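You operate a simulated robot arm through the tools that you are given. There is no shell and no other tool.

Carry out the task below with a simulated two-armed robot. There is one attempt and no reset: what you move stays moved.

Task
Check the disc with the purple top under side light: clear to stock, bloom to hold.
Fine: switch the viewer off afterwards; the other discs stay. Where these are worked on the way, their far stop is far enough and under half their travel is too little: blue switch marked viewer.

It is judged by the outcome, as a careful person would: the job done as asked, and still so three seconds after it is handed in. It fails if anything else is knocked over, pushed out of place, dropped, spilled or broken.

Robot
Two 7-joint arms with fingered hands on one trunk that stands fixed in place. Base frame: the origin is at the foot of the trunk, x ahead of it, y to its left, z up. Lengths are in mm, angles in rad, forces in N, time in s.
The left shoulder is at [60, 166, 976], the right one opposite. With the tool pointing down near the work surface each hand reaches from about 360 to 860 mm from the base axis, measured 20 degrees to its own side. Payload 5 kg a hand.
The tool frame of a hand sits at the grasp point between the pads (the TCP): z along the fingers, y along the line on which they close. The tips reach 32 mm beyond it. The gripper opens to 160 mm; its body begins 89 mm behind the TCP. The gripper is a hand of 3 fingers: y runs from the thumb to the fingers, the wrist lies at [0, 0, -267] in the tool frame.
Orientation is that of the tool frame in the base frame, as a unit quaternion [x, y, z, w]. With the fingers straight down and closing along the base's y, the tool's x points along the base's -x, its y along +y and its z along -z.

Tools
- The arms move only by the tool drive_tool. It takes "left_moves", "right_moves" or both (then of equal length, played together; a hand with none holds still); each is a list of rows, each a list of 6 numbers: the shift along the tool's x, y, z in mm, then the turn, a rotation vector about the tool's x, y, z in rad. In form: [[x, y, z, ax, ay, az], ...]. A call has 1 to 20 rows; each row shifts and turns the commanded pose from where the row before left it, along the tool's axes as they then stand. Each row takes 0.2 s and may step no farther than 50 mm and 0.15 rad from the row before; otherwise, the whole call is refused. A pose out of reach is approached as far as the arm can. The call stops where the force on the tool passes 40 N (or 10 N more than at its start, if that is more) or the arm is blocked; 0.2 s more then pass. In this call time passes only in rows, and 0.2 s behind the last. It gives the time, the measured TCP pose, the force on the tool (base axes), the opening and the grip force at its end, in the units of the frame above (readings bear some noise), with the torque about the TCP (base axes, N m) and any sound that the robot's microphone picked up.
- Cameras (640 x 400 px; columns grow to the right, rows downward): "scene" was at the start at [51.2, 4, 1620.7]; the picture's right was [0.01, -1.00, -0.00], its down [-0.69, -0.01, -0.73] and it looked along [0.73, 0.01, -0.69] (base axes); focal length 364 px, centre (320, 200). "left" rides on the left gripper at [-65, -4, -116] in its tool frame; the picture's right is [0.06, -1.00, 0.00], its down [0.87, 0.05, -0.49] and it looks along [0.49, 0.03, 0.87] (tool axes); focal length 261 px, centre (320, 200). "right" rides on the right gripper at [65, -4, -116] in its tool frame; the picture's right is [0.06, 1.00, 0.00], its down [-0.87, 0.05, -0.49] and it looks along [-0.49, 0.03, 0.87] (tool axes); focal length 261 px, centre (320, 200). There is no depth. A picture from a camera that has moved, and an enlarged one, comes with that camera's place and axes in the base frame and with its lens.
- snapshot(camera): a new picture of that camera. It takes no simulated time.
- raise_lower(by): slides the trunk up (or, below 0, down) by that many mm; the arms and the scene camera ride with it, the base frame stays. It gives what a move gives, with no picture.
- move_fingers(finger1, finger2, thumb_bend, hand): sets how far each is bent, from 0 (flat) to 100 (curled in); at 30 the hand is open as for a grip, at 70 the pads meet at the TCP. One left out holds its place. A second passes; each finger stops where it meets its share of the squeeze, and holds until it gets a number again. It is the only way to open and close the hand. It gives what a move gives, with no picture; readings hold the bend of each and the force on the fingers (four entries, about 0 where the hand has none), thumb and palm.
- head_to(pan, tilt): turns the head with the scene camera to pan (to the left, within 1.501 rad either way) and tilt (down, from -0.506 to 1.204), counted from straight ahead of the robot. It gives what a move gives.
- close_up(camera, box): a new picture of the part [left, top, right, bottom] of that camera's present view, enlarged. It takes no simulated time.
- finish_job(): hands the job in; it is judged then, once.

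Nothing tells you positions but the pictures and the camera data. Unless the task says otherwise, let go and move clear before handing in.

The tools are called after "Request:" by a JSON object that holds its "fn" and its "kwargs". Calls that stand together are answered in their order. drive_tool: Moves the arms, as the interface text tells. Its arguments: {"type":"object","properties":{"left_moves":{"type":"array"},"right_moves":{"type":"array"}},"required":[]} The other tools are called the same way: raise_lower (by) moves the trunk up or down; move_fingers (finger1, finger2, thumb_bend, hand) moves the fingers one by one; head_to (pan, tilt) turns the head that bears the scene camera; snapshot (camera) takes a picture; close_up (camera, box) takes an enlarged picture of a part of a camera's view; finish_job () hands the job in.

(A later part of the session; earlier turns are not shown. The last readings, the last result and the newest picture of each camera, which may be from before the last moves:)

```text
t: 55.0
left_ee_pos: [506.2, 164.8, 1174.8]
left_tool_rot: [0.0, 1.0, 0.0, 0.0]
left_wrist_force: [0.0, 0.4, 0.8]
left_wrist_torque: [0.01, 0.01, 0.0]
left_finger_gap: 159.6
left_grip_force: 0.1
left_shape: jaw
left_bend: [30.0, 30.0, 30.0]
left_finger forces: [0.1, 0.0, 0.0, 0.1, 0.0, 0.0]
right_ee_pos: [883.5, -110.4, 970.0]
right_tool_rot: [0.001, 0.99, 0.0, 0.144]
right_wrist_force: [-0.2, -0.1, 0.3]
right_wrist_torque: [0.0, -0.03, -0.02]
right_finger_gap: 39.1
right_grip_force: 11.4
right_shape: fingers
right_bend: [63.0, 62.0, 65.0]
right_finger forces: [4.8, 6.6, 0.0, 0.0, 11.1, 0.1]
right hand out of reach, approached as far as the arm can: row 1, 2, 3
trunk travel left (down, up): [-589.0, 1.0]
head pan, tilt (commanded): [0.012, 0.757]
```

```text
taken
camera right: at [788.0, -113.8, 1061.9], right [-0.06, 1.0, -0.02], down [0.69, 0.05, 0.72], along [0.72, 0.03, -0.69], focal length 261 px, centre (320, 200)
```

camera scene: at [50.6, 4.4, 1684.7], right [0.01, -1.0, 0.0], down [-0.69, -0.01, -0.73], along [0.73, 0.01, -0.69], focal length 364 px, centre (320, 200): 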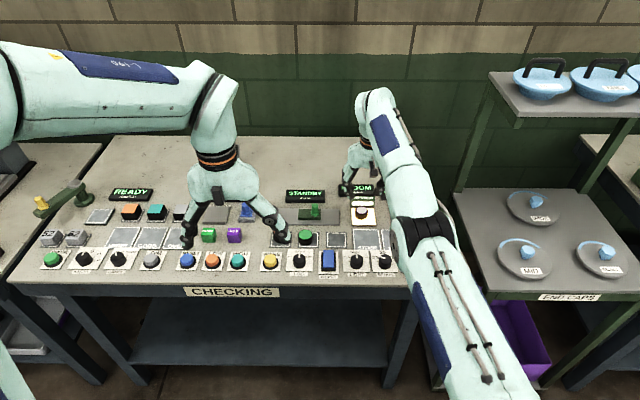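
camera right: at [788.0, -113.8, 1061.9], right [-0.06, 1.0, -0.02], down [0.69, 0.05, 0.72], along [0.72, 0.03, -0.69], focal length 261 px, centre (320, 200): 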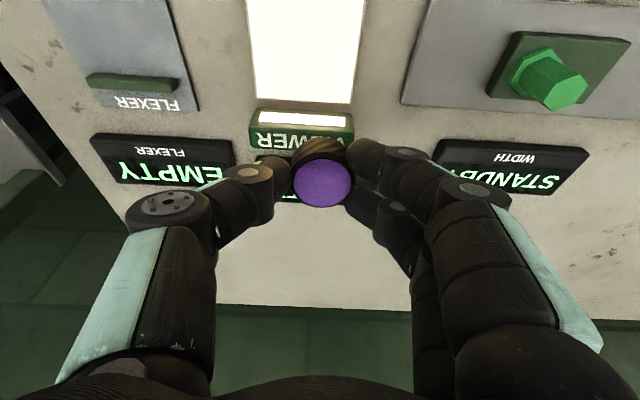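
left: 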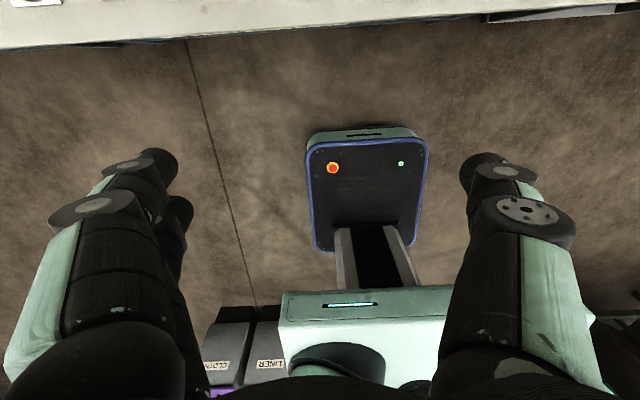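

The tilt only swung the hand forward: the outstretched arm cannot bend inward from that command. I'll do the opposite: tilt back toward vertical while drawing back, which should bend the elbow its natural way. Everything is well above the bench items.

Request:
{"fn": "drive_tool", "kwargs": {"right_moves": [[27, 0, -13, 0, 0.1, 0], [29.5, 0, -5.6, 0, 0.1, 0], [30, 0, -2.7, 0, 0.05, 0]]}}

Request:
{"fn": "snapshot", "kwargs": {"camera": "scene"}}

```text
t: 55.8
left_ee_pos: [505.6, 164.9, 1175.7]
left_tool_rot: [0.0, 1.0, 0.0, 0.0]
left_wrist_force: [0.2, -0.6, -0.1]
left_wrist_torque: [0.02, 0.0, 0.03]
left_finger_gap: 159.8
left_grip_force: 0.0
left_shape: jaw
left_bend: [30.0, 30.0, 30.0]
left_finger forces: [0.0, 0.0, 0.0, 0.1, 0.1, 0.1]
right_ee_pos: [817.2, -107.6, 977.2]
right_tool_rot: [0.0, 1.0, 0.001, 0.019]
right_wrist_force: [0.7, 0.2, -0.6]
right_wrist_torque: [0.0, 0.0, 0.04]
right_finger_gap: 38.5
right_grip_force: 10.9
right_shape: fingers
right_bend: [63.0, 62.0, 65.0]
right_finger forces: [4.8, 6.5, 0.1, 0.0, 11.1, 0.1]
right hand out of reach, approached as far as the arm can: row 2, 3
trunk travel left (down, up): [-589.0, 1.0]
head pan, tilt (commanded): [0.012, 0.757]
```

```text
taken
camera scene: at [51.2, 4.2, 1684.7], right [0.01, -1.0, 0.0], down [-0.69, -0.01, -0.73], along [0.73, 0.01, -0.69], focal length 364 px, centre (320, 200)
```

scene: 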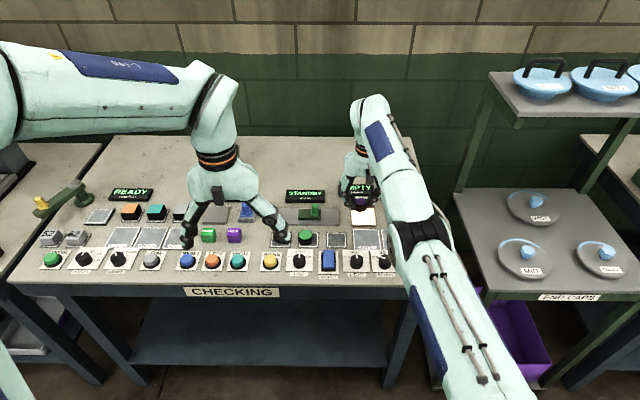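

Request:
{"fn": "drive_tool", "kwargs": {"right_moves": [[49, 0, -2, 0, 0, 0], [49, 0, -2, 0, 0, 0], [49, 0, -2, 0, 0, 0]]}}

```text
t: 56.6
left_ee_pos: [506.6, 164.6, 1174.3]
left_tool_rot: [0.0, 1.0, 0.0, 0.0]
left_wrist_force: [0.2, -0.2, -0.2]
left_wrist_torque: [-0.01, -0.03, 0.01]
left_finger_gap: 159.7
left_grip_force: 0.1
left_shape: jaw
left_bend: [30.0, 30.0, 30.0]
left_finger forces: [0.0, 0.1, 0.0, 0.0, 0.0, 0.1]
right_ee_pos: [814.3, -89.2, 984.6]
right_tool_rot: [0.001, 1.0, 0.0, 0.019]
right_wrist_force: [0.0, 0.1, -1.0]
right_wrist_torque: [-0.01, 0.02, 0.03]
right_finger_gap: 38.6
right_grip_force: 11.4
right_shape: fingers
right_bend: [63.0, 62.0, 65.0]
right_finger forces: [4.9, 6.7, 0.0, 0.0, 11.1, 0.0]
right hand out of reach, approached as far as the arm can: row 1, 2, 3
trunk travel left (down, up): [-589.0, 1.0]
head pan, tilt (commanded): [0.012, 0.757]
```

The arm only slides sideways along its reach limit. I'll raise the hand well up first, then come down and back in large steps, which should make the elbow bend naturally.

Request:
{"fn": "drive_tool", "kwargs": {"right_moves": [[0, -10, -45, 0, 0, 0], [0, -10, -45, 0, 0, 0], [0, -10, -45, 0, 0, 0], [0, -10, -45, 0, 0, 0], [31, 0, 36, 0, 0, 0], [31, 0, 36, 0, 0, 0]]}}

Request:
{"fn": "snapshot", "kwargs": {"camera": "scene"}}

```text
t: 58.0
left_ee_pos: [506.7, 164.7, 1176.0]
left_tool_rot: [-0.002, 1.0, 0.0, 0.0]
left_wrist_force: [0.0, 0.2, -0.4]
left_wrist_torque: [0.01, -0.02, -0.02]
left_finger_gap: 159.8
left_grip_force: 0.0
left_shape: jaw
left_bend: [30.0, 30.0, 30.0]
left_finger forces: [0.0, 0.1, 0.1, 0.1, 0.0, 0.0]
right_ee_pos: [799.4, -106.5, 1101.0]
right_tool_rot: [0.001, 1.0, 0.0, 0.019]
right_wrist_force: [0.3, 0.2, -0.5]
right_wrist_torque: [-0.02, 0.03, -0.01]
right_finger_gap: 38.5
right_grip_force: 10.9
right_shape: fingers
right_bend: [64.0, 62.0, 65.0]
right_finger forces: [4.8, 6.6, 0.1, 0.0, 11.0, 0.0]
right hand out of reach, approached as far as the arm can: row 3, 4, 5, 6
trunk travel left (down, up): [-589.0, 1.0]
head pan, tilt (commanded): [0.012, 0.757]
```

```text
taken
camera scene: at [51.5, 4.1, 1684.8], right [0.01, -1.0, 0.0], down [-0.69, -0.01, -0.73], along [0.73, 0.01, -0.69], focal length 364 px, centre (320, 200)
```

scene: 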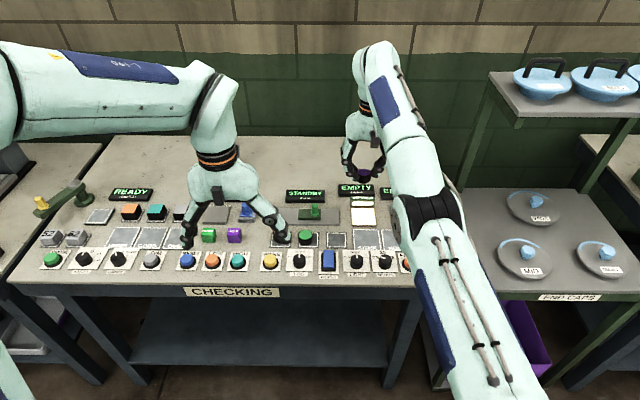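

Request:
{"fn": "drive_tool", "kwargs": {"right_moves": [[0, 0, 0, 0, 0, 0.15], [0, 0, 0, 0, 0, 0.15], [0, 0, 0, 0, 0, 0.15], [0, 0, 0, 0, 0, 0.15]]}}

```text
t: 59.0
left_ee_pos: [504.5, 165.0, 1175.2]
left_tool_rot: [-0.001, 1.0, 0.001, 0.0]
left_wrist_force: [-0.1, 0.7, 0.4]
left_wrist_torque: [-0.01, -0.04, -0.01]
left_finger_gap: 159.7
left_grip_force: 0.0
left_shape: jaw
left_bend: [30.0, 30.0, 30.0]
left_finger forces: [0.0, 0.1, 0.1, 0.0, 0.0, 0.1]
right_ee_pos: [798.2, -104.8, 1101.1]
right_tool_rot: [0.298, 0.955, 0.006, 0.018]
right_wrist_force: [-0.9, 0.2, -0.1]
right_wrist_torque: [-0.01, 0.0, -0.03]
right_finger_gap: 38.3
right_grip_force: 11.1
right_shape: fingers
right_bend: [64.0, 62.0, 65.0]
right_finger forces: [4.8, 6.6, 0.1, 0.0, 11.1, 0.0]
trunk travel left (down, up): [-589.0, 1.0]
head pan, tilt (commanded): [0.012, 0.757]
```

Request:
{"fn": "drive_tool", "kwargs": {"right_moves": [[24.7, -17.1, 0, 0, 0, 0], [24.7, -17.1, 0, 0, 0, 0]]}}

```text
t: 59.6
left_ee_pos: [505.8, 164.9, 1174.8]
left_tool_rot: [0.0, 1.0, 0.0, 0.0]
left_wrist_force: [-0.1, -0.5, -0.1]
left_wrist_torque: [0.0, -0.01, 0.0]
left_finger_gap: 159.9
left_grip_force: 0.1
left_shape: jaw
left_bend: [30.0, 30.0, 30.0]
left_finger forces: [0.0, 0.0, 0.0, 0.0, 0.0, 0.0]
right_ee_pos: [795.9, -98.9, 1109.6]
right_tool_rot: [0.297, 0.955, 0.006, 0.018]
right_wrist_force: [0.5, 0.0, 0.1]
right_wrist_torque: [0.0, 0.04, -0.02]
right_finger_gap: 38.4
right_grip_force: 11.4
right_shape: fingers
right_bend: [64.0, 62.0, 65.0]
right_finger forces: [4.9, 6.5, 0.1, 0.1, 11.1, 0.1]
right hand out of reach, approached as far as the arm can: row 1, 2
trunk travel left (down, up): [-589.0, 1.0]
head pan, tilt (commanded): [0.012, 0.757]
```

Request:
{"fn": "drive_tool", "kwargs": {"right_moves": [[33.5, 13.3, 25, 0, 0, 0], [33.5, 13.3, 25, 0, 0, 0]]}}

Request:
{"fn": "snapshot", "kwargs": {"camera": "scene"}}

```text
t: 60.2
left_ee_pos: [506.1, 164.4, 1174.7]
left_tool_rot: [-0.001, 1.0, 0.0, 0.0]
left_wrist_force: [0.3, 0.3, -0.1]
left_wrist_torque: [-0.02, 0.01, 0.04]
left_finger_gap: 159.7
left_grip_force: 0.1
left_shape: jaw
left_bend: [30.0, 30.0, 30.0]
left_finger forces: [0.1, 0.0, 0.0, 0.1, 0.0, 0.0]
right_ee_pos: [789.7, -29.7, 1065.5]
right_tool_rot: [0.297, 0.955, 0.005, 0.019]
right_wrist_force: [-0.3, -0.9, -0.5]
right_wrist_torque: [0.02, 0.0, 0.02]
right_finger_gap: 38.7
right_grip_force: 10.9
right_shape: fingers
right_bend: [64.0, 62.0, 65.0]
right_finger forces: [4.8, 6.6, 0.0, 0.0, 11.1, 0.0]
right hand out of reach, approached as far as the arm can: row 1, 2
trunk travel left (down, up): [-589.0, 1.0]
head pan, tilt (commanded): [0.012, 0.757]
```

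```text
taken
camera scene: at [51.5, 4.8, 1684.7], right [0.01, -1.0, 0.0], down [-0.69, -0.01, -0.73], along [0.73, 0.01, -0.69], focal length 364 px, centre (320, 200)
```

scene: 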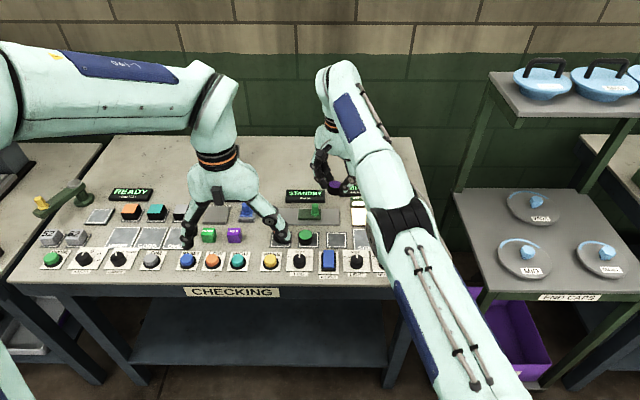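

Request:
{"fn": "drive_tool", "kwargs": {"right_moves": [[43, 0.6, 20, 0, 0, 0], [43, 0.6, 20, 0, 0, 0]]}}

```text
t: 60.8
left_ee_pos: [506.1, 165.6, 1175.8]
left_tool_rot: [0.001, 1.0, -0.001, 0.0]
left_wrist_force: [0.2, 0.4, 0.3]
left_wrist_torque: [0.01, -0.02, -0.02]
left_finger_gap: 159.7
left_grip_force: 0.1
left_shape: jaw
left_bend: [30.0, 30.0, 30.0]
left_finger forces: [0.0, 0.0, 0.1, 0.1, 0.0, 0.0]
right_ee_pos: [774.7, 34.2, 1030.2]
right_tool_rot: [0.295, 0.955, 0.005, 0.017]
right_wrist_force: [-0.2, 0.0, -0.8]
right_wrist_torque: [0.0, 0.0, -0.02]
right_finger_gap: 38.3
right_grip_force: 10.9
right_shape: fingers
right_bend: [64.0, 62.0, 65.0]
right_finger forces: [4.8, 6.6, 0.0, 0.1, 11.1, 0.0]
right hand out of reach, approached as far as the arm can: row 1, 2
trunk travel left (down, up): [-589.0, 1.0]
head pan, tilt (commanded): [0.012, 0.757]
```

Request:
{"fn": "drive_tool", "kwargs": {"right_moves": [[8.2, -5.7, 0, 0, 0, 0], [8.2, -5.7, 0, 0, 0, 0], [8.2, -5.7, 0, 0, 0, 0]]}}

```text
t: 61.6
left_ee_pos: [505.9, 165.7, 1174.4]
left_tool_rot: [0.0, 1.0, 0.0, 0.0]
left_wrist_force: [0.3, 0.1, 0.9]
left_wrist_torque: [-0.03, -0.03, -0.01]
left_finger_gap: 159.9
left_grip_force: 0.0
left_shape: jaw
left_bend: [30.0, 30.0, 30.0]
left_finger forces: [0.0, 0.0, 0.0, 0.0, 0.1, 0.1]
right_ee_pos: [769.7, 45.7, 1030.0]
right_tool_rot: [0.296, 0.955, 0.005, 0.018]
right_wrist_force: [0.1, 0.7, 0.6]
right_wrist_torque: [0.02, 0.0, 0.03]
right_finger_gap: 38.5
right_grip_force: 11.3
right_shape: fingers
right_bend: [64.0, 62.0, 65.0]
right_finger forces: [4.9, 6.6, 0.0, 0.0, 11.1, 0.1]
right hand out of reach, approached as far as the arm can: row 1, 2, 3
trunk travel left (down, up): [-589.0, 1.0]
head pan, tilt (commanded): [0.012, 0.757]
```

The arm stays pinned at its stretch limit for large steps. Near full stretch a small draw-back needs a big elbow bend, so I'll try a series of tiny backward steps instead.

Request:
{"fn": "drive_tool", "kwargs": {"right_moves": [[0.25, -0.35, 0, 0, 0, 0], [0.25, -0.35, 0, 0, 0, 0], [0.25, -0.35, 0, 0, 0, 0], [0.25, -0.35, 0, 0, 0, 0], [0.25, -0.35, 0, 0, 0, 0], [0.4, -0.7, 0, 0, 0, 0], [0.4, -0.7, 0, 0, 0, 0], [0.4, -0.7, 0, 0, 0, 0], [0.4, -0.7, 0, 0, 0, 0], [0.4, -0.7, 0, 0, 0, 0], [0.8, -1.4, 0, 0, 0, 0], [0.8, -1.4, 0, 0, 0, 0], [0.8, -1.4, 0, 0, 0, 0], [0.8, -1.4, 0, 0, 0, 0], [0.8, -1.4, 0, 0, 0, 0], [1.5, -3, 0, 0, 0, 0], [1.5, -3, 0, 0, 0, 0], [1.5, -3, 0, 0, 0, 0], [1.5, -3, 0, 0, 0, 0], [1.5, -3, 0, 0, 0, 0]]}}

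```text
t: 65.8
left_ee_pos: [505.2, 165.0, 1175.1]
left_tool_rot: [-0.001, 1.0, 0.0, 0.001]
left_wrist_force: [0.0, 0.3, 0.0]
left_wrist_torque: [0.0, 0.02, -0.03]
left_finger_gap: 159.8
left_grip_force: 0.1
left_shape: jaw
left_bend: [30.0, 30.0, 30.0]
left_finger forces: [0.0, 0.0, 0.1, 0.1, 0.0, 0.1]
right_ee_pos: [769.6, 47.0, 1031.3]
right_tool_rot: [0.296, 0.955, 0.006, 0.019]
right_wrist_force: [0.4, 0.0, -0.1]
right_wrist_torque: [-0.01, -0.02, 0.0]
right_finger_gap: 38.3
right_grip_force: 11.7
right_shape: fingers
right_bend: [64.0, 62.0, 65.0]
right_finger forces: [4.9, 6.6, 0.0, 0.0, 11.1, 0.0]
right hand out of reach, approached as far as the arm can: row 6, 10, 13, 16, 18, 19, 20
trunk travel left (down, up): [-589.0, 1.0]
head pan, tilt (commanded): [0.012, 0.757]
```

Request:
{"fn": "drive_tool", "kwargs": {"right_moves": [[-7.5, -45.9, 0, 0, 0, 0], [-7.5, -45.9, 0, 0, 0, 0]]}}

```text
t: 66.4
left_ee_pos: [506.9, 163.3, 1175.3]
left_tool_rot: [-0.001, 1.0, 0.001, -0.001]
left_wrist_force: [-0.4, -0.1, 0.1]
left_wrist_torque: [0.01, 0.02, 0.0]
left_finger_gap: 160.1
left_grip_force: 0.1
left_shape: jaw
left_bend: [30.0, 30.0, 30.0]
left_finger forces: [0.0, 0.0, 0.0, 0.0, 0.1, 0.0]
right_ee_pos: [792.4, -23.0, 1036.8]
right_tool_rot: [0.297, 0.955, 0.007, 0.018]
right_wrist_force: [0.2, 0.2, -0.6]
right_wrist_torque: [0.02, -0.01, -0.02]
right_finger_gap: 38.2
right_grip_force: 11.5
right_shape: fingers
right_bend: [64.0, 62.0, 65.0]
right_finger forces: [4.8, 6.6, 0.1, 0.0, 11.2, 0.1]
right hand out of reach, approached as far as the arm can: row 1, 2
trunk travel left (down, up): [-589.0, 1.0]
head pan, tilt (commanded): [0.012, 0.757]
```

Request:
{"fn": "drive_tool", "kwargs": {"right_moves": [[16.4, -11.4, -44, 0, 0, 0], [16.4, -11.4, -44, 0, 0, 0], [16.4, -11.4, -44, 0, 0, 0]]}}

Request:
{"fn": "snapshot", "kwargs": {"camera": "scene"}}

```text
t: 67.2
left_ee_pos: [505.3, 164.6, 1174.7]
left_tool_rot: [0.0, 1.0, -0.001, 0.0]
left_wrist_force: [0.8, -0.1, -0.2]
left_wrist_torque: [0.01, -0.02, -0.03]
left_finger_gap: 159.8
left_grip_force: 0.1
left_shape: jaw
left_bend: [30.0, 30.0, 30.0]
left_finger forces: [0.0, 0.0, 0.0, 0.0, 0.1, 0.1]
right_ee_pos: [754.8, -11.6, 1172.5]
right_tool_rot: [0.296, 0.955, 0.006, 0.017]
right_wrist_force: [-0.8, 0.3, -0.8]
right_wrist_torque: [-0.03, -0.02, 0.01]
right_finger_gap: 38.4
right_grip_force: 11.7
right_shape: fingers
right_bend: [64.0, 62.0, 65.0]
right_finger forces: [4.8, 6.7, 0.0, 0.0, 11.1, 0.0]
right hand out of reach, approached as far as the arm can: row 1, 2, 3
trunk travel left (down, up): [-589.0, 1.0]
head pan, tilt (commanded): [0.012, 0.757]
```

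```text
taken
camera scene: at [49.9, 4.2, 1684.7], right [0.01, -1.0, 0.0], down [-0.69, -0.01, -0.73], along [0.73, 0.01, -0.69], focal length 364 px, centre (320, 200)
```

scene: 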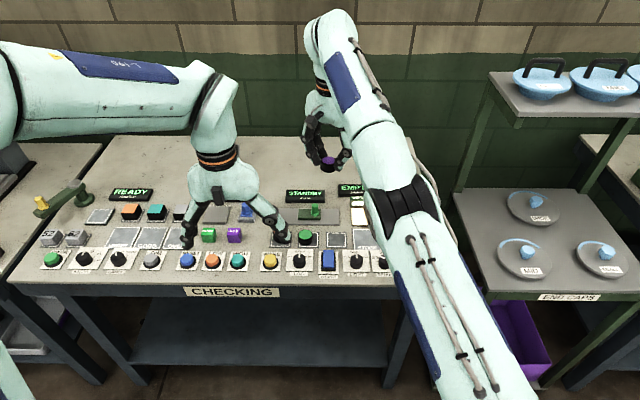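

Request:
{"fn": "drive_tool", "kwargs": {"right_moves": [[19, -21, 10, 0, 0, 0.15], [15.7, -23.6, 10, 0, 0, 0.15], [12, -25.7, 10, 0, 0, 0.15]]}}

```text
t: 68.0
left_ee_pos: [505.8, 165.3, 1175.0]
left_tool_rot: [0.0, 1.0, 0.0, 0.0]
left_wrist_force: [0.2, -0.7, 1.2]
left_wrist_torque: [0.0, -0.03, -0.01]
left_finger_gap: 159.6
left_grip_force: 0.1
left_shape: jaw
left_bend: [30.0, 30.0, 30.0]
left_finger forces: [0.1, 0.0, 0.0, 0.0, 0.0, 0.0]
right_ee_pos: [754.6, -6.1, 1172.0]
right_tool_rot: [0.503, 0.864, 0.008, 0.016]
right_wrist_force: [0.1, -0.5, -0.2]
right_wrist_torque: [-0.02, 0.04, -0.03]
right_finger_gap: 38.6
right_grip_force: 10.6
right_shape: fingers
right_bend: [64.0, 62.0, 65.0]
right_finger forces: [4.8, 6.7, 0.0, 0.0, 11.0, 0.0]
right hand out of reach, approached as far as the arm can: row 1, 2, 3
trunk travel left (down, up): [-589.0, 1.0]
head pan, tilt (commanded): [0.012, 0.757]
```

The elbow has not bent at all so far. I'll try leaning the hand back toward the robot while drawing back, high above the bench, which should force the elbow to help.

Request:
{"fn": "drive_tool", "kwargs": {"right_moves": [[20, -34, 0, 0.12, 0.07, 0], [20, -34, 0, 0.12, 0.07, 0], [20, -34, 0, 0.12, 0.07, 0]]}}

Request:
{"fn": "snapshot", "kwargs": {"camera": "scene"}}

```text
t: 68.8
left_ee_pos: [506.0, 163.8, 1174.2]
left_tool_rot: [0.0, 1.0, 0.001, 0.001]
left_wrist_force: [0.5, -0.7, -0.6]
left_wrist_torque: [0.03, 0.03, 0.01]
left_finger_gap: 160.2
left_grip_force: 0.0
left_shape: jaw
left_bend: [30.0, 30.0, 30.0]
left_finger forces: [0.1, 0.0, 0.0, 0.0, 0.0, 0.0]
right_ee_pos: [644.5, 17.5, 1176.0]
right_tool_rot: [0.493, 0.85, -0.092, -0.164]
right_wrist_force: [-0.7, 0.3, -0.4]
right_wrist_torque: [0.04, 0.01, -0.04]
right_finger_gap: 38.4
right_grip_force: 11.5
right_shape: fingers
right_bend: [64.0, 62.0, 65.0]
right_finger forces: [4.8, 6.9, 0.1, 0.1, 11.0, 0.0]
right hand out of reach, approached as far as the arm can: row 2
trunk travel left (down, up): [-589.0, 1.0]
head pan, tilt (commanded): [0.012, 0.757]
```

```text
taken
camera scene: at [51.5, 2.5, 1684.7], right [0.01, -1.0, 0.0], down [-0.69, -0.01, -0.73], along [0.73, 0.01, -0.69], focal length 364 px, centre (320, 200)
```

scene: 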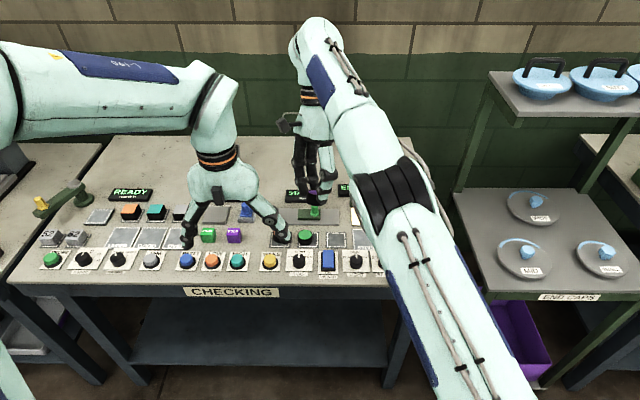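

Request:
{"fn": "drive_tool", "kwargs": {"right_moves": [[-39, -22.4, 0, 0, 0, 0], [-39, -22.4, 0, 0, 0, 0], [-39, -22.4, 0, 0, 0, 0], [20.8, -36.4, 16.6, 0.1215, 0.0696, 0], [19.4, -34, 22.3, 0.1215, 0.0696, 0]]}}

Request:
{"fn": "snapshot", "kwargs": {"camera": "scene"}}

```text
t: 70.0
left_ee_pos: [506.1, 163.9, 1176.3]
left_tool_rot: [0.0, 1.0, -0.001, 0.0]
left_wrist_force: [0.3, 0.6, 0.1]
left_wrist_torque: [0.08, -0.03, 0.01]
left_finger_gap: 160.0
left_grip_force: 0.1
left_shape: jaw
left_bend: [30.0, 30.0, 30.0]
left_finger forces: [0.1, 0.0, 0.0, 0.0, 0.0, 0.0]
right_ee_pos: [552.2, -114.6, 1175.1]
right_tool_rot: [0.475, 0.819, -0.159, -0.28]
right_wrist_force: [0.0, -0.5, -0.2]
right_wrist_torque: [0.06, 0.01, -0.02]
right_finger_gap: 38.1
right_grip_force: 11.0
right_shape: fingers
right_bend: [64.0, 62.0, 65.0]
right_finger forces: [4.5, 6.8, 0.0, 0.0, 11.0, 0.0]
trunk travel left (down, up): [-589.0, 1.0]
head pan, tilt (commanded): [0.012, 0.757]
```

```text
taken
camera scene: at [50.9, 2.9, 1684.7], right [0.01, -1.0, 0.0], down [-0.69, -0.01, -0.73], along [0.73, 0.01, -0.69], focal length 364 px, centre (320, 200)
```

scene: 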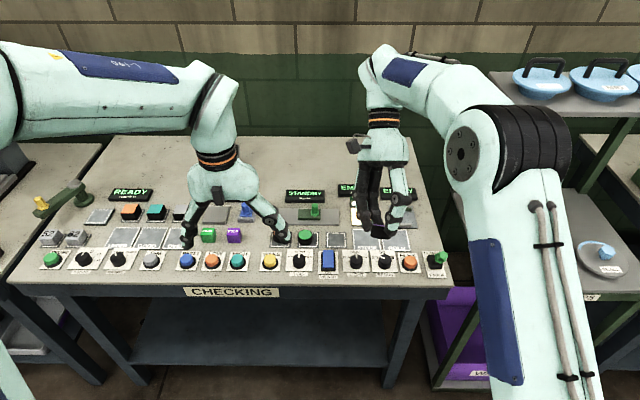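

The elbow has bent at last and the arm moves freely again. I'll bring the hand back to pointing straight down at this spot.

Request:
{"fn": "drive_tool", "kwargs": {"right_moves": [[0, 0, 0, -0.1136, -0.0652, 0], [0, 0, 0, -0.1136, -0.0652, 0], [0, 0, 0, -0.1136, -0.0652, 0], [0, 0, 0, -0.1136, -0.0652, 0], [0, 0, 0, -0.1136, -0.0652, 0], [0, 0, 0, 0, 0, -0.15], [0, 0, 0, 0, 0, -0.15], [0, 0, 0, 0, 0, -0.15], [0, 0, 0, 0, 0, -0.15]]}}

Request:
{"fn": "snapshot", "kwargs": {"camera": "right"}}

Request:
{"fn": "snapshot", "kwargs": {"camera": "scene"}}

```text
t: 72.0
left_ee_pos: [507.0, 164.6, 1175.5]
left_tool_rot: [-0.001, 1.0, 0.0, -0.001]
left_wrist_force: [0.2, 0.1, 0.1]
left_wrist_torque: [0.01, -0.03, 0.01]
left_finger_gap: 159.9
left_grip_force: 0.1
left_shape: jaw
left_bend: [30.0, 30.0, 30.0]
left_finger forces: [0.0, 0.0, 0.0, 0.1, 0.0, 0.1]
right_ee_pos: [555.2, -115.2, 1175.5]
right_tool_rot: [0.223, 0.975, 0.001, -0.001]
right_wrist_force: [0.3, -0.7, -0.6]
right_wrist_torque: [0.02, 0.02, -0.01]
right_finger_gap: 38.5
right_grip_force: 11.1
right_shape: fingers
right_bend: [64.0, 62.0, 65.0]
right_finger forces: [4.2, 6.7, 0.0, 0.0, 10.9, 0.1]
trunk travel left (down, up): [-589.0, 1.0]
head pan, tilt (commanded): [0.012, 0.757]
```

```text
taken
camera right: at [494.5, -90.4, 1291.3], right [0.38, 0.93, 0.0], down [0.81, -0.33, 0.49], along [0.45, -0.18, -0.87], focal length 261 px, centre (320, 200)
```

right: 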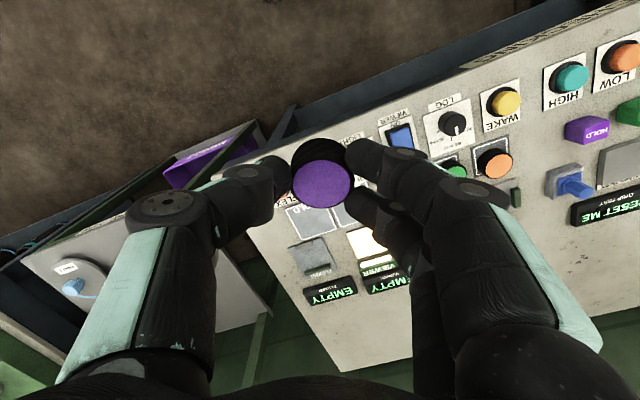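

```text
taken
camera scene: at [51.0, 4.0, 1684.7], right [0.01, -1.0, 0.0], down [-0.69, -0.01, -0.73], along [0.73, 0.01, -0.69], focal length 364 px, centre (320, 200)
```

scene: 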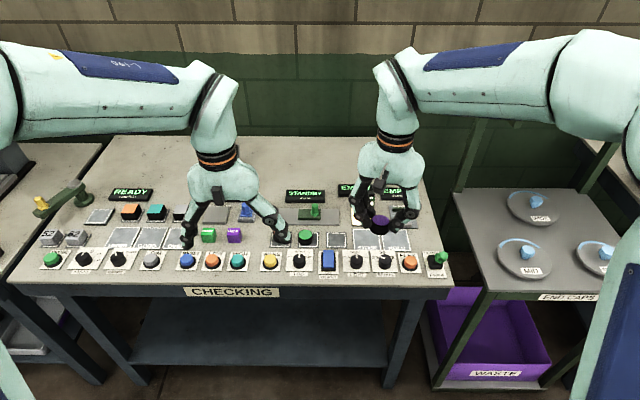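

The arm is back in a comfortable posture with the disc still held. I'll finish squaring the hand, move over the HOLD mat, lower partway and restore the slight 7° forward tilt at which the disc was gripped (so it will sit flat).

Request:
{"fn": "drive_tool", "kwargs": {"right_moves": [[0, 0, 0, 0, 0, -0.15], [0, 0, 0, 0, 0, -0.15], [0, 0, 0, 0, 0, -0.15], [-38.4, -19.2, 0, 0, 0, 0], [-38.4, -19.2, 0, 0, 0, 0], [-38.4, -19.2, 0, 0, 0, 0], [-38.4, -19.2, 0, 0, 0, 0], [-38.4, -19.2, 0, 0, 0, 0], [0, 0, 42, 0, 0, 0], [0, 0, 42, 0, 0, 0], [0, 0, 42, 0, 0, 0], [0, 0, 42, 0, 0, 0], [0, 0, 0, 0, -0.13, 0]]}}

Request:
{"fn": "snapshot", "kwargs": {"camera": "right"}}

Request:
{"fn": "close_up", "kwargs": {"camera": "scene", "box": [310, 150, 450, 250]}}

```text
t: 74.8
left_ee_pos: [504.0, 164.1, 1175.4]
left_tool_rot: [0.0, 1.0, 0.0, 0.0]
left_wrist_force: [-1.2, 0.2, -0.1]
left_wrist_torque: [0.01, -0.06, 0.0]
left_finger_gap: 160.0
left_grip_force: 0.0
left_shape: jaw
left_bend: [30.0, 30.0, 30.0]
left_finger forces: [0.0, 0.1, 0.0, 0.0, 0.1, 0.1]
right_ee_pos: [745.8, -210.3, 1007.2]
right_tool_rot: [0.001, 0.998, 0.001, 0.066]
right_wrist_force: [-0.2, -0.6, -0.7]
right_wrist_torque: [-0.02, -0.02, 0.03]
right_finger_gap: 37.7
right_grip_force: 10.9
right_shape: fingers
right_bend: [64.0, 62.0, 65.0]
right_finger forces: [4.3, 6.7, 0.0, 0.0, 10.7, 0.1]
trunk travel left (down, up): [-589.0, 1.0]
head pan, tilt (commanded): [0.012, 0.757]
```

```text
taken
camera right: at [666.6, -214.5, 1113.5], right [-0.06, 1.0, 0.0], down [0.8, 0.05, 0.6], along [0.6, 0.03, -0.8], focal length 261 px, centre (320, 200)
```

right: 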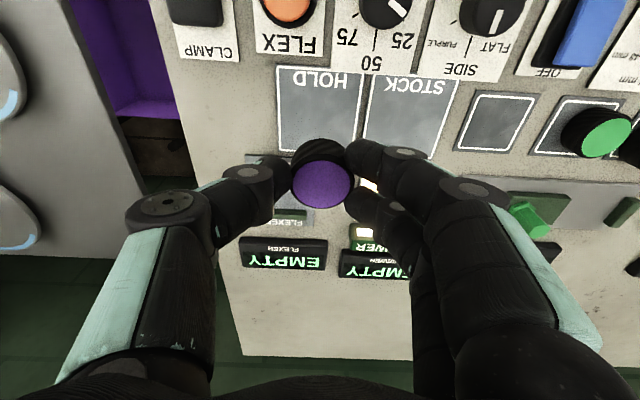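

```text
4.00 times, centred on (380, 200) of scene
camera zoom: at [49.0, 3.8, 1684.8], right [0.01, -1.0, 0.0], down [-0.69, -0.01, -0.73], along [0.73, 0.01, -0.69], focal length 1454 px, centre (80, 200)
```

zoom: 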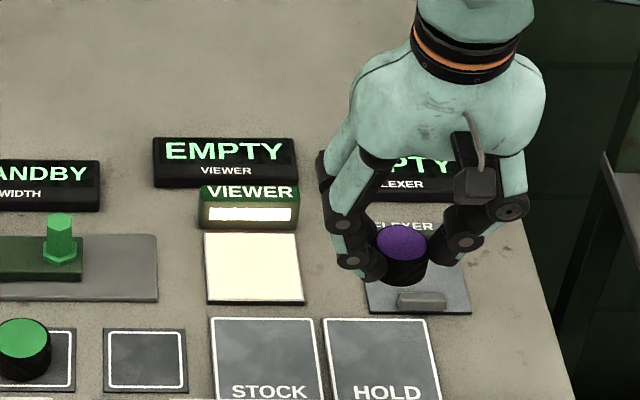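

The hand is over the HOLD mat, whose centre I find at about (749, -208). I'll lower most of the way and check.

Request:
{"fn": "drive_tool", "kwargs": {"right_moves": [[3.9, 0, 29.7, 0, 0, 0], [3.9, 0, 29.7, 0, 0, 0], [3.2, 1, 22.8, 0, 0, 0]]}}

Request:
{"fn": "close_up", "kwargs": {"camera": "right", "box": [160, 60, 480, 260]}}

Request:
{"fn": "close_up", "kwargs": {"camera": "scene", "box": [340, 180, 440, 260]}}

```text
t: 75.6
left_ee_pos: [505.7, 165.8, 1175.3]
left_tool_rot: [0.0, 1.0, 0.0, 0.0]
left_wrist_force: [-0.7, 0.5, -0.1]
left_wrist_torque: [0.01, 0.0, -0.02]
left_finger_gap: 160.0
left_grip_force: 0.0
left_shape: jaw
left_bend: [30.0, 30.0, 30.0]
left_finger forces: [0.1, 0.0, 0.0, 0.0, 0.0, 0.1]
right_ee_pos: [748.3, -210.4, 924.7]
right_tool_rot: [0.002, 0.998, 0.001, 0.065]
right_wrist_force: [0.2, -0.2, 0.6]
right_wrist_torque: [-0.03, 0.0, -0.03]
right_finger_gap: 37.8
right_grip_force: 11.2
right_shape: fingers
right_bend: [64.0, 62.0, 65.0]
right_finger forces: [4.3, 6.7, 0.0, 0.1, 10.8, 0.0]
trunk travel left (down, up): [-589.0, 1.0]
head pan, tilt (commanded): [0.012, 0.757]
```

```text
2.00 times, centred on (320, 160) of right
camera zoom: at [668.9, -214.1, 1031.6], right [-0.06, 1.0, -0.01], down [0.8, 0.05, 0.6], along [0.6, 0.03, -0.8], focal length 521 px, centre (320, 280)
```

zoom: 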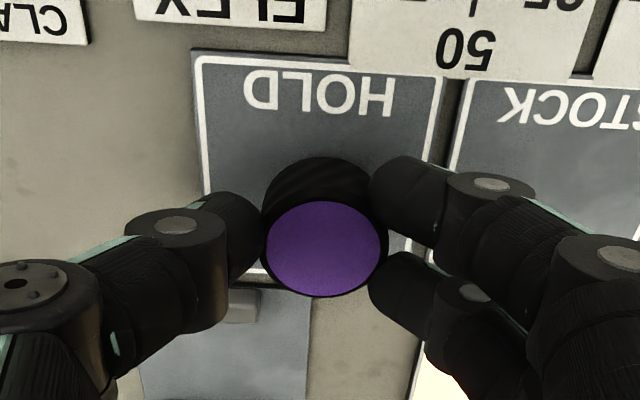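

```text
5.00 times, centred on (390, 220) of scene
camera zoom: at [51.4, 3.9, 1684.7], right [0.01, -1.0, 0.0], down [-0.69, -0.01, -0.73], along [0.73, 0.01, -0.69], focal length 1818 px, centre (-30, 100)
```

zoom: 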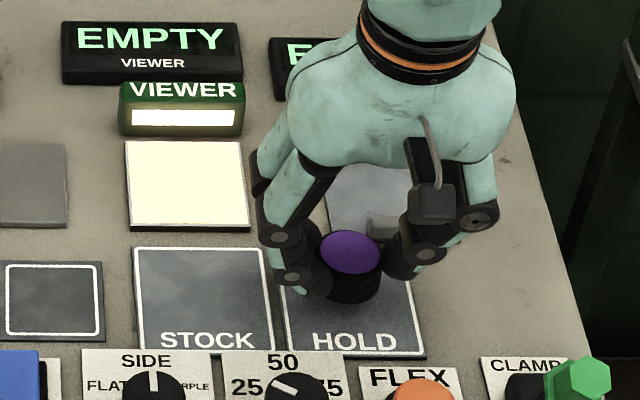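

The disc is inside the HOLD outline; I'll shift it 4 mm back towards the middle and lower gently to contact.

Request:
{"fn": "drive_tool", "kwargs": {"right_moves": [[4, 1, -0.5, 0, 0, 0], [0.5, 0, 4, 0, 0, 0], [0.3, 0, 2.5, 0, 0, 0]]}}

Request:
{"fn": "drive_tool", "kwargs": {"right_moves": [[0.2, 0, 1.5, 0, 0, 0]]}}

```text
t: 76.4
left_ee_pos: [505.2, 163.9, 1175.1]
left_tool_rot: [0.001, 1.0, 0.0, 0.0]
left_wrist_force: [-0.2, 0.2, 0.7]
left_wrist_torque: [0.03, 0.01, -0.01]
left_finger_gap: 159.8
left_grip_force: 0.0
left_shape: jaw
left_bend: [30.0, 30.0, 30.0]
left_finger forces: [0.0, 0.0, 0.0, 0.0, 0.0, 0.0]
right_ee_pos: [743.7, -209.0, 918.5]
right_tool_rot: [0.0, 0.998, 0.002, 0.065]
right_wrist_force: [-0.5, -0.5, -0.6]
right_wrist_torque: [0.0, -0.04, 0.03]
right_finger_gap: 37.9
right_grip_force: 11.1
right_shape: fingers
right_bend: [64.0, 62.0, 65.0]
right_finger forces: [4.4, 6.8, 0.0, 0.0, 10.9, 0.0]
trunk travel left (down, up): [-589.0, 1.0]
head pan, tilt (commanded): [0.012, 0.757]
```

```text
t: 76.8
left_ee_pos: [505.8, 165.9, 1174.8]
left_tool_rot: [-0.001, 1.0, -0.001, 0.0]
left_wrist_force: [0.2, -0.4, 0.1]
left_wrist_torque: [0.01, 0.0, -0.01]
left_finger_gap: 159.8
left_grip_force: 0.0
left_shape: jaw
left_bend: [30.0, 30.0, 30.0]
left_finger forces: [0.0, 0.0, 0.1, 0.0, 0.0, 0.1]
right_ee_pos: [744.2, -208.2, 916.5]
right_tool_rot: [0.0, 0.998, 0.002, 0.065]
right_wrist_force: [-0.1, -0.3, -0.9]
right_wrist_torque: [0.02, 0.01, 0.02]
right_finger_gap: 37.7
right_grip_force: 10.8
right_shape: fingers
right_bend: [64.0, 62.0, 65.0]
right_finger forces: [4.4, 6.8, 0.1, 0.0, 10.8, 0.0]
trunk travel left (down, up): [-589.0, 1.0]
head pan, tilt (commanded): [0.012, 0.757]
```

Request:
{"fn": "drive_tool", "kwargs": {"right_moves": [[0.2, 0, 1.5, 0, 0, 0], [0.2, 0, 1, 0, 0, 0]]}}

Request:
{"fn": "close_up", "kwargs": {"camera": "scene", "box": [350, 200, 430, 260]}}

Request:
{"fn": "close_up", "kwargs": {"camera": "right", "box": [160, 60, 480, 260]}}

```text
t: 77.4
left_ee_pos: [505.2, 165.1, 1174.4]
left_tool_rot: [0.0, 1.0, 0.0, 0.0]
left_wrist_force: [0.1, 0.2, -0.2]
left_wrist_torque: [-0.02, 0.01, -0.04]
left_finger_gap: 159.9
left_grip_force: 0.1
left_shape: jaw
left_bend: [30.0, 30.0, 30.0]
left_finger forces: [0.0, 0.0, 0.0, 0.0, 0.0, 0.1]
right_ee_pos: [743.0, -209.5, 913.3]
right_tool_rot: [0.001, 0.998, 0.002, 0.065]
right_wrist_force: [-0.5, -0.8, -0.2]
right_wrist_torque: [-0.02, -0.01, -0.02]
right_finger_gap: 37.9
right_grip_force: 10.9
right_shape: fingers
right_bend: [64.0, 62.0, 65.0]
right_finger forces: [4.4, 6.9, 0.0, 0.0, 10.8, 0.0]
trunk travel left (down, up): [-589.0, 1.0]
head pan, tilt (commanded): [0.012, 0.757]
```

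```text
6.67 times, centred on (390, 230) of scene
camera zoom: at [51.2, 4.0, 1684.7], right [0.01, -1.0, 0.0], down [-0.69, -0.01, -0.73], along [0.73, 0.01, -0.69], focal length 2424 px, centre (-147, 0)
```

zoom: 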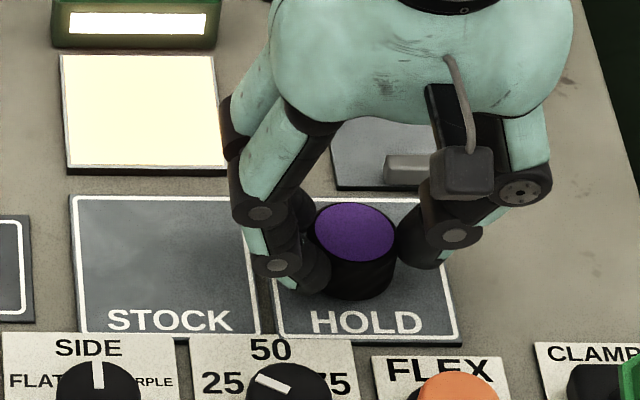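

```text
2.00 times, centred on (320, 160) of right
camera zoom: at [662.9, -212.4, 1019.7], right [-0.06, 1.0, -0.01], down [0.8, 0.05, 0.6], along [0.6, 0.03, -0.8], focal length 521 px, centre (320, 280)
```

zoom: 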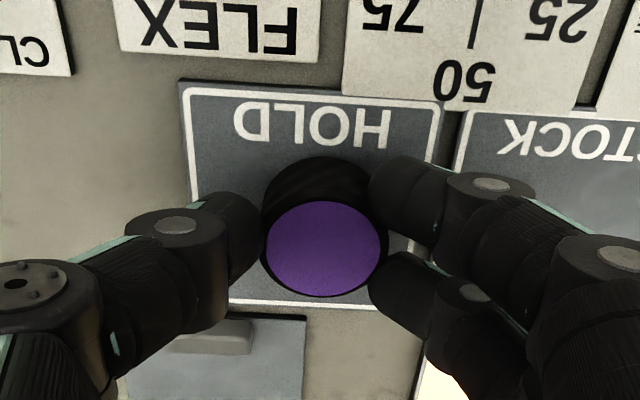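

Request:
{"fn": "drive_tool", "kwargs": {"right_moves": [[0.2, 0, 1.2, 0, 0, 0], [0.2, 0, 1.2, 0, 0, 0]]}}

```text
t: 78.0
left_ee_pos: [506.3, 163.8, 1175.0]
left_tool_rot: [0.0, 1.0, 0.0, 0.0]
left_wrist_force: [-0.6, 0.4, 0.1]
left_wrist_torque: [0.01, -0.03, -0.03]
left_finger_gap: 160.1
left_grip_force: 0.0
left_shape: jaw
left_bend: [30.0, 30.0, 30.0]
left_finger forces: [0.0, 0.0, 0.0, 0.0, 0.0, 0.0]
right_ee_pos: [743.1, -208.5, 911.3]
right_tool_rot: [0.001, 0.998, 0.002, 0.065]
right_wrist_force: [-1.3, 0.8, -0.3]
right_wrist_torque: [0.01, -0.01, 0.0]
right_finger_gap: 37.8
right_grip_force: 11.0
right_shape: fingers
right_bend: [64.0, 62.0, 65.0]
right_finger forces: [4.5, 6.8, 0.1, 0.0, 11.0, 0.0]
trunk travel left (down, up): [-589.0, 1.0]
head pan, tilt (commanded): [0.012, 0.757]
```

Request:
{"fn": "drive_tool", "kwargs": {"right_moves": [[0.2, 0, 1.2, 0, 0, 0], [0.2, 0, 1.2, 0, 0, 0]]}}

Request:
{"fn": "close_up", "kwargs": {"camera": "scene", "box": [350, 200, 430, 260]}}

```text
t: 78.6
left_ee_pos: [505.7, 164.9, 1174.9]
left_tool_rot: [0.0, 1.0, 0.0, 0.0]
left_wrist_force: [-0.2, 0.6, 0.3]
left_wrist_torque: [0.02, 0.02, 0.01]
left_finger_gap: 159.8
left_grip_force: 0.0
left_shape: jaw
left_bend: [30.0, 30.0, 30.0]
left_finger forces: [0.0, 0.1, 0.0, 0.0, 0.0, 0.1]
right_ee_pos: [743.5, -209.1, 909.9]
right_tool_rot: [0.001, 0.998, 0.001, 0.065]
right_wrist_force: [-1.2, -0.3, 7.4]
right_wrist_torque: [0.03, -0.03, -0.02]
right_finger_gap: 37.9
right_grip_force: 12.6
right_shape: fingers
right_bend: [64.0, 63.0, 65.0]
right_finger forces: [5.1, 7.4, 0.1, 0.1, 12.4, 0.0]
trunk travel left (down, up): [-589.0, 1.0]
head pan, tilt (commanded): [0.012, 0.757]
```

```text
6.67 times, centred on (390, 230) of scene
camera zoom: at [50.4, 4.2, 1684.9], right [0.01, -1.0, 0.0], down [-0.69, -0.01, -0.73], along [0.73, 0.01, -0.69], focal length 2424 px, centre (-147, 0)
```

zoom: 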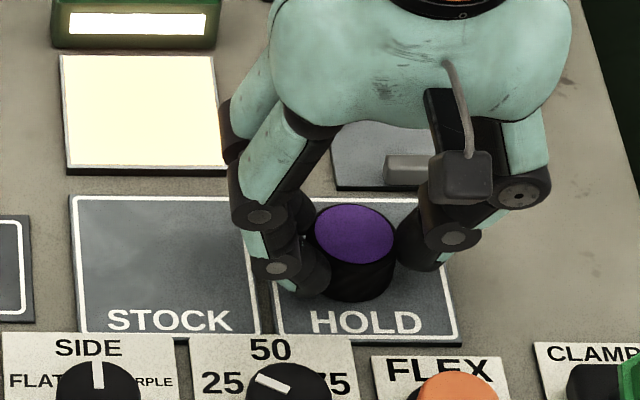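

Contact at 7 N: the disc rests on the HOLD mat, inside its outline. I'll open the fingers in two stages and check it before rising.

Request:
{"fn": "move_fingers", "kwargs": {"hand": "right", "finger1": 61, "finger2": 60, "thumb_bend": 62}}

Request:
{"fn": "move_fingers", "kwargs": {"hand": "right", "finger1": 55, "finger2": 55, "thumb_bend": 55}}

Request:
{"fn": "close_up", "kwargs": {"camera": "right", "box": [160, 60, 480, 260]}}

Request:
{"fn": "close_up", "kwargs": {"camera": "scene", "box": [350, 200, 430, 260]}}

```text
t: 79.6
left_ee_pos: [505.2, 165.3, 1175.2]
left_tool_rot: [0.001, 1.0, 0.0, 0.001]
left_wrist_force: [0.2, -0.2, -0.8]
left_wrist_torque: [-0.08, -0.02, 0.0]
left_finger_gap: 159.9
left_grip_force: 0.1
left_shape: jaw
left_bend: [30.0, 30.0, 30.0]
left_finger forces: [0.0, 0.1, 0.1, 0.1, 0.0, 0.0]
right_ee_pos: [743.4, -209.3, 908.9]
right_tool_rot: [0.001, 0.998, 0.001, 0.065]
right_wrist_force: [-0.8, -0.4, -0.1]
right_wrist_torque: [0.01, -0.02, 0.01]
right_finger_gap: 42.4
right_grip_force: 0.6
right_shape: fingers
right_bend: [61.0, 60.0, 62.0]
right_finger forces: [0.1, 0.4, 0.0, 0.1, 0.8, 0.0]
trunk travel left (down, up): [-589.0, 1.0]
head pan, tilt (commanded): [0.012, 0.757]
```

```text
t: 80.6
left_ee_pos: [505.5, 165.7, 1175.0]
left_tool_rot: [-0.001, 1.0, 0.0, 0.001]
left_wrist_force: [0.1, 0.0, -0.4]
left_wrist_torque: [0.0, 0.0, 0.0]
left_finger_gap: 159.7
left_grip_force: 0.0
left_shape: jaw
left_bend: [30.0, 30.0, 30.0]
left_finger forces: [0.0, 0.0, 0.0, 0.1, 0.0, 0.1]
right_ee_pos: [743.1, -210.1, 909.8]
right_tool_rot: [0.001, 0.998, 0.002, 0.064]
right_wrist_force: [0.0, 1.1, -0.2]
right_wrist_torque: [0.0, -0.02, 0.03]
right_finger_gap: 66.5
right_grip_force: 0.1
right_shape: fingers
right_bend: [55.0, 55.0, 55.0]
right_finger forces: [0.0, 0.0, 0.1, 0.0, 0.0, 0.0]
trunk travel left (down, up): [-589.0, 1.0]
head pan, tilt (commanded): [0.012, 0.757]
```

```text
2.00 times, centred on (320, 160) of right
camera zoom: at [663.8, -212.8, 1015.4], right [-0.06, 1.0, -0.01], down [0.8, 0.05, 0.6], along [0.6, 0.03, -0.8], focal length 521 px, centre (320, 280)
```

zoom: 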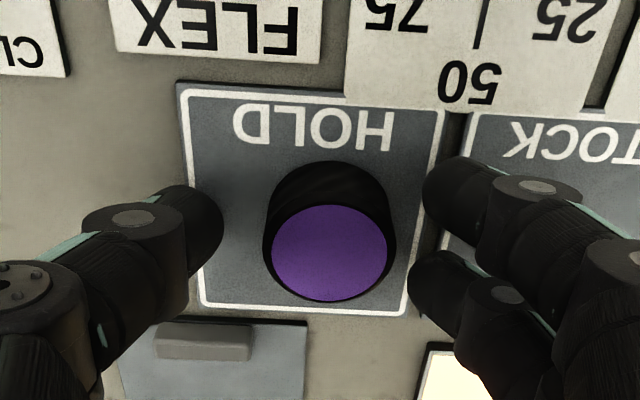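

```text
6.67 times, centred on (390, 230) of scene
camera zoom: at [51.3, 4.0, 1684.7], right [0.01, -1.0, 0.0], down [-0.69, -0.01, -0.73], along [0.73, 0.01, -0.69], focal length 2424 px, centre (-147, 0)
```

zoom: 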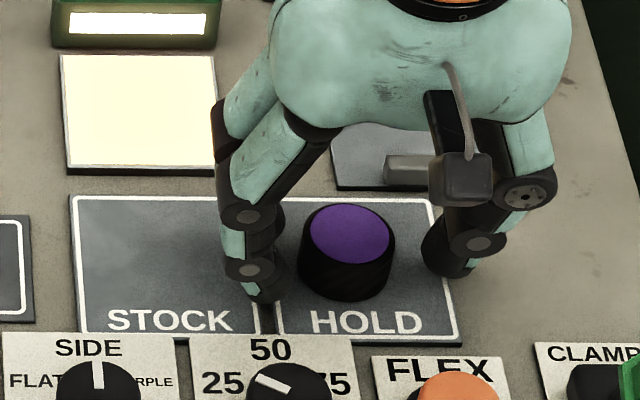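

The disc stands flat on the HOLD mat with the hand clear on both sides. I'll back straight out, square the hand, and go over toward the VIEWER switch for switching it off.

Request:
{"fn": "drive_tool", "kwargs": {"right_moves": [[0, 0, -20, 0, 0, 0], [0, 0, -30, 0, 0, 0], [0, 0, -40, 0, 0, 0], [0, 0, 0, 0, 0.13, 0]]}}

Request:
{"fn": "close_up", "kwargs": {"camera": "scene", "box": [310, 160, 450, 270]}}

Request:
{"fn": "snapshot", "kwargs": {"camera": "right"}}

```text
t: 81.6
left_ee_pos: [507.9, 165.2, 1173.5]
left_tool_rot: [0.0, 1.0, 0.0, 0.0]
left_wrist_force: [-0.5, -0.4, 0.2]
left_wrist_torque: [-0.01, 0.06, 0.0]
left_finger_gap: 159.8
left_grip_force: 0.1
left_shape: jaw
left_bend: [30.0, 30.0, 30.0]
left_finger forces: [0.1, 0.0, 0.0, 0.0, 0.1, 0.0]
right_ee_pos: [732.6, -209.7, 995.7]
right_tool_rot: [0.001, 1.0, 0.002, -0.002]
right_wrist_force: [0.5, -0.1, 0.5]
right_wrist_torque: [-0.01, 0.05, 0.0]
right_finger_gap: 66.6
right_grip_force: 0.1
right_shape: fingers
right_bend: [55.0, 55.0, 55.0]
right_finger forces: [0.0, 0.1, 0.0, 0.0, 0.0, 0.0]
trunk travel left (down, up): [-589.0, 1.0]
head pan, tilt (commanded): [0.012, 0.757]
```

```text
3.64 times, centred on (380, 215) of scene
camera zoom: at [53.7, 4.3, 1684.5], right [0.01, -1.0, 0.0], down [-0.69, -0.01, -0.73], along [0.73, 0.01, -0.69], focal length 1322 px, centre (102, 146)
```

zoom: 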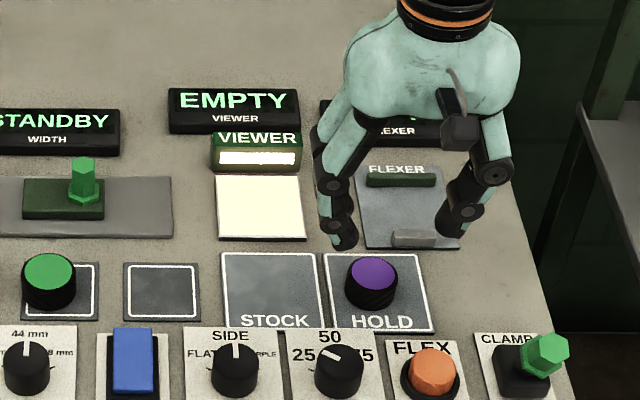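

```text
taken
camera right: at [666.9, -212.8, 1111.8], right [-0.06, 1.0, 0.0], down [0.87, 0.05, 0.49], along [0.49, 0.03, -0.87], focal length 261 px, centre (320, 200)
```

right: 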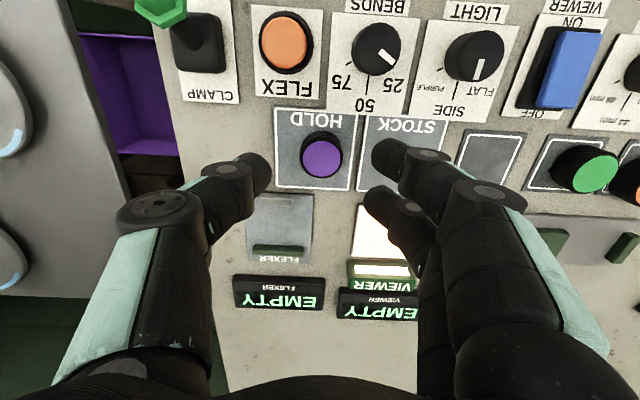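

The disc sits well on HOLD. Now I'll move the hand to the left of the VIEWER switch and make the thumb pointer again.

Request:
{"fn": "drive_tool", "kwargs": {"right_moves": [[7.4, 43, 0, 0, 0, 0], [7.4, 43, 0, 0, 0, 0], [7.4, 43, 0, 0, 0, 0], [7.4, 43, 0, 0, 0, 0], [7.4, 43, 0, 0, 0, 0], [7.4, 43, 0, 0, 0, 0]]}}

Request:
{"fn": "move_fingers", "kwargs": {"hand": "right", "finger1": 100, "finger2": 100, "thumb_bend": 45}}

Request:
{"fn": "close_up", "kwargs": {"camera": "right", "box": [100, 40, 420, 240]}}

Request:
{"fn": "close_up", "kwargs": {"camera": "scene", "box": [260, 160, 400, 280]}}

```text
t: 83.0
left_ee_pos: [506.2, 166.1, 1174.9]
left_tool_rot: [-0.001, 1.0, 0.0, 0.001]
left_wrist_force: [-0.8, 0.8, 0.4]
left_wrist_torque: [0.01, 0.0, -0.02]
left_finger_gap: 160.1
left_grip_force: 0.0
left_shape: jaw
left_bend: [30.0, 30.0, 30.0]
left_finger forces: [0.0, 0.0, 0.0, 0.1, 0.1, 0.0]
right_ee_pos: [686.6, 51.5, 995.0]
right_tool_rot: [0.001, 1.0, 0.001, 0.0]
right_wrist_force: [-0.1, 0.4, -0.6]
right_wrist_torque: [-0.03, -0.01, -0.02]
right_finger_gap: 66.7
right_grip_force: 0.0
right_shape: fingers
right_bend: [55.0, 55.0, 55.0]
right_finger forces: [0.0, 0.0, 0.0, 0.0, 0.0, 0.0]
trunk travel left (down, up): [-589.0, 1.0]
head pan, tilt (commanded): [0.012, 0.757]
```

```text
t: 84.0
left_ee_pos: [506.1, 164.1, 1175.6]
left_tool_rot: [-0.001, 1.0, 0.0, 0.001]
left_wrist_force: [0.1, -0.6, 0.6]
left_wrist_torque: [-0.01, -0.01, -0.02]
left_finger_gap: 159.9
left_grip_force: 0.1
left_shape: jaw
left_bend: [30.0, 30.0, 30.0]
left_finger forces: [0.0, 0.0, 0.1, 0.0, 0.1, 0.0]
right_ee_pos: [688.0, 49.0, 995.6]
right_tool_rot: [0.001, 1.0, 0.001, -0.001]
right_wrist_force: [-0.1, 0.5, -0.5]
right_wrist_torque: [0.03, -0.01, 0.01]
right_finger_gap: 61.3
right_grip_force: 0.1
right_shape: fingers
right_bend: [100.0, 100.0, 45.0]
right_finger forces: [0.0, 0.0, 0.0, 0.0, 0.0, 0.1]
trunk travel left (down, up): [-589.0, 1.0]
head pan, tilt (commanded): [0.012, 0.757]
```

```text
2.00 times, centred on (260, 140) of right
camera zoom: at [621.2, 45.1, 1111.7], right [-0.06, 1.0, 0.0], down [0.87, 0.05, 0.49], along [0.49, 0.03, -0.87], focal length 521 px, centre (440, 320)
```

zoom: 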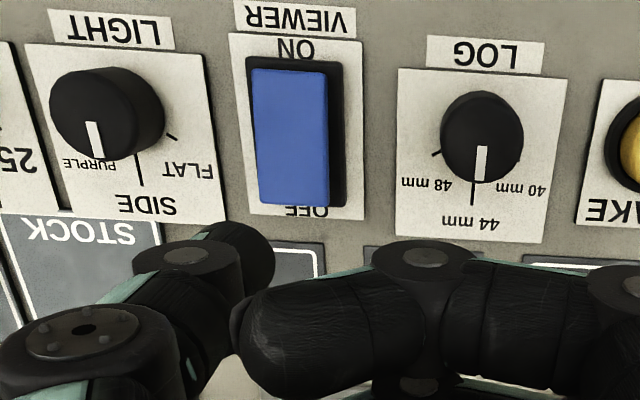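

```text
3.33 times, centred on (330, 220) of scene
camera zoom: at [51.2, 4.0, 1684.7], right [0.01, -1.0, 0.0], down [-0.69, -0.01, -0.73], along [0.73, 0.01, -0.69], focal length 1212 px, centre (287, 133)
```

zoom: 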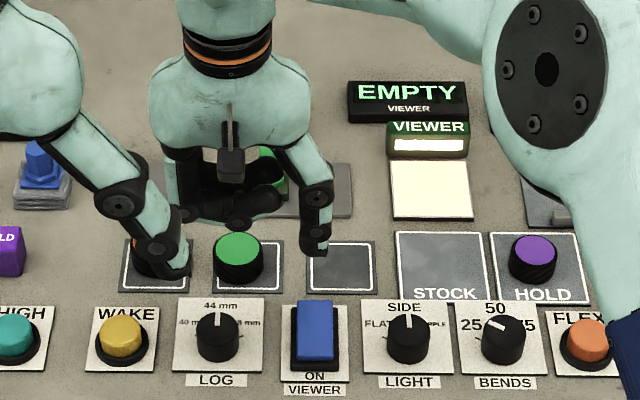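

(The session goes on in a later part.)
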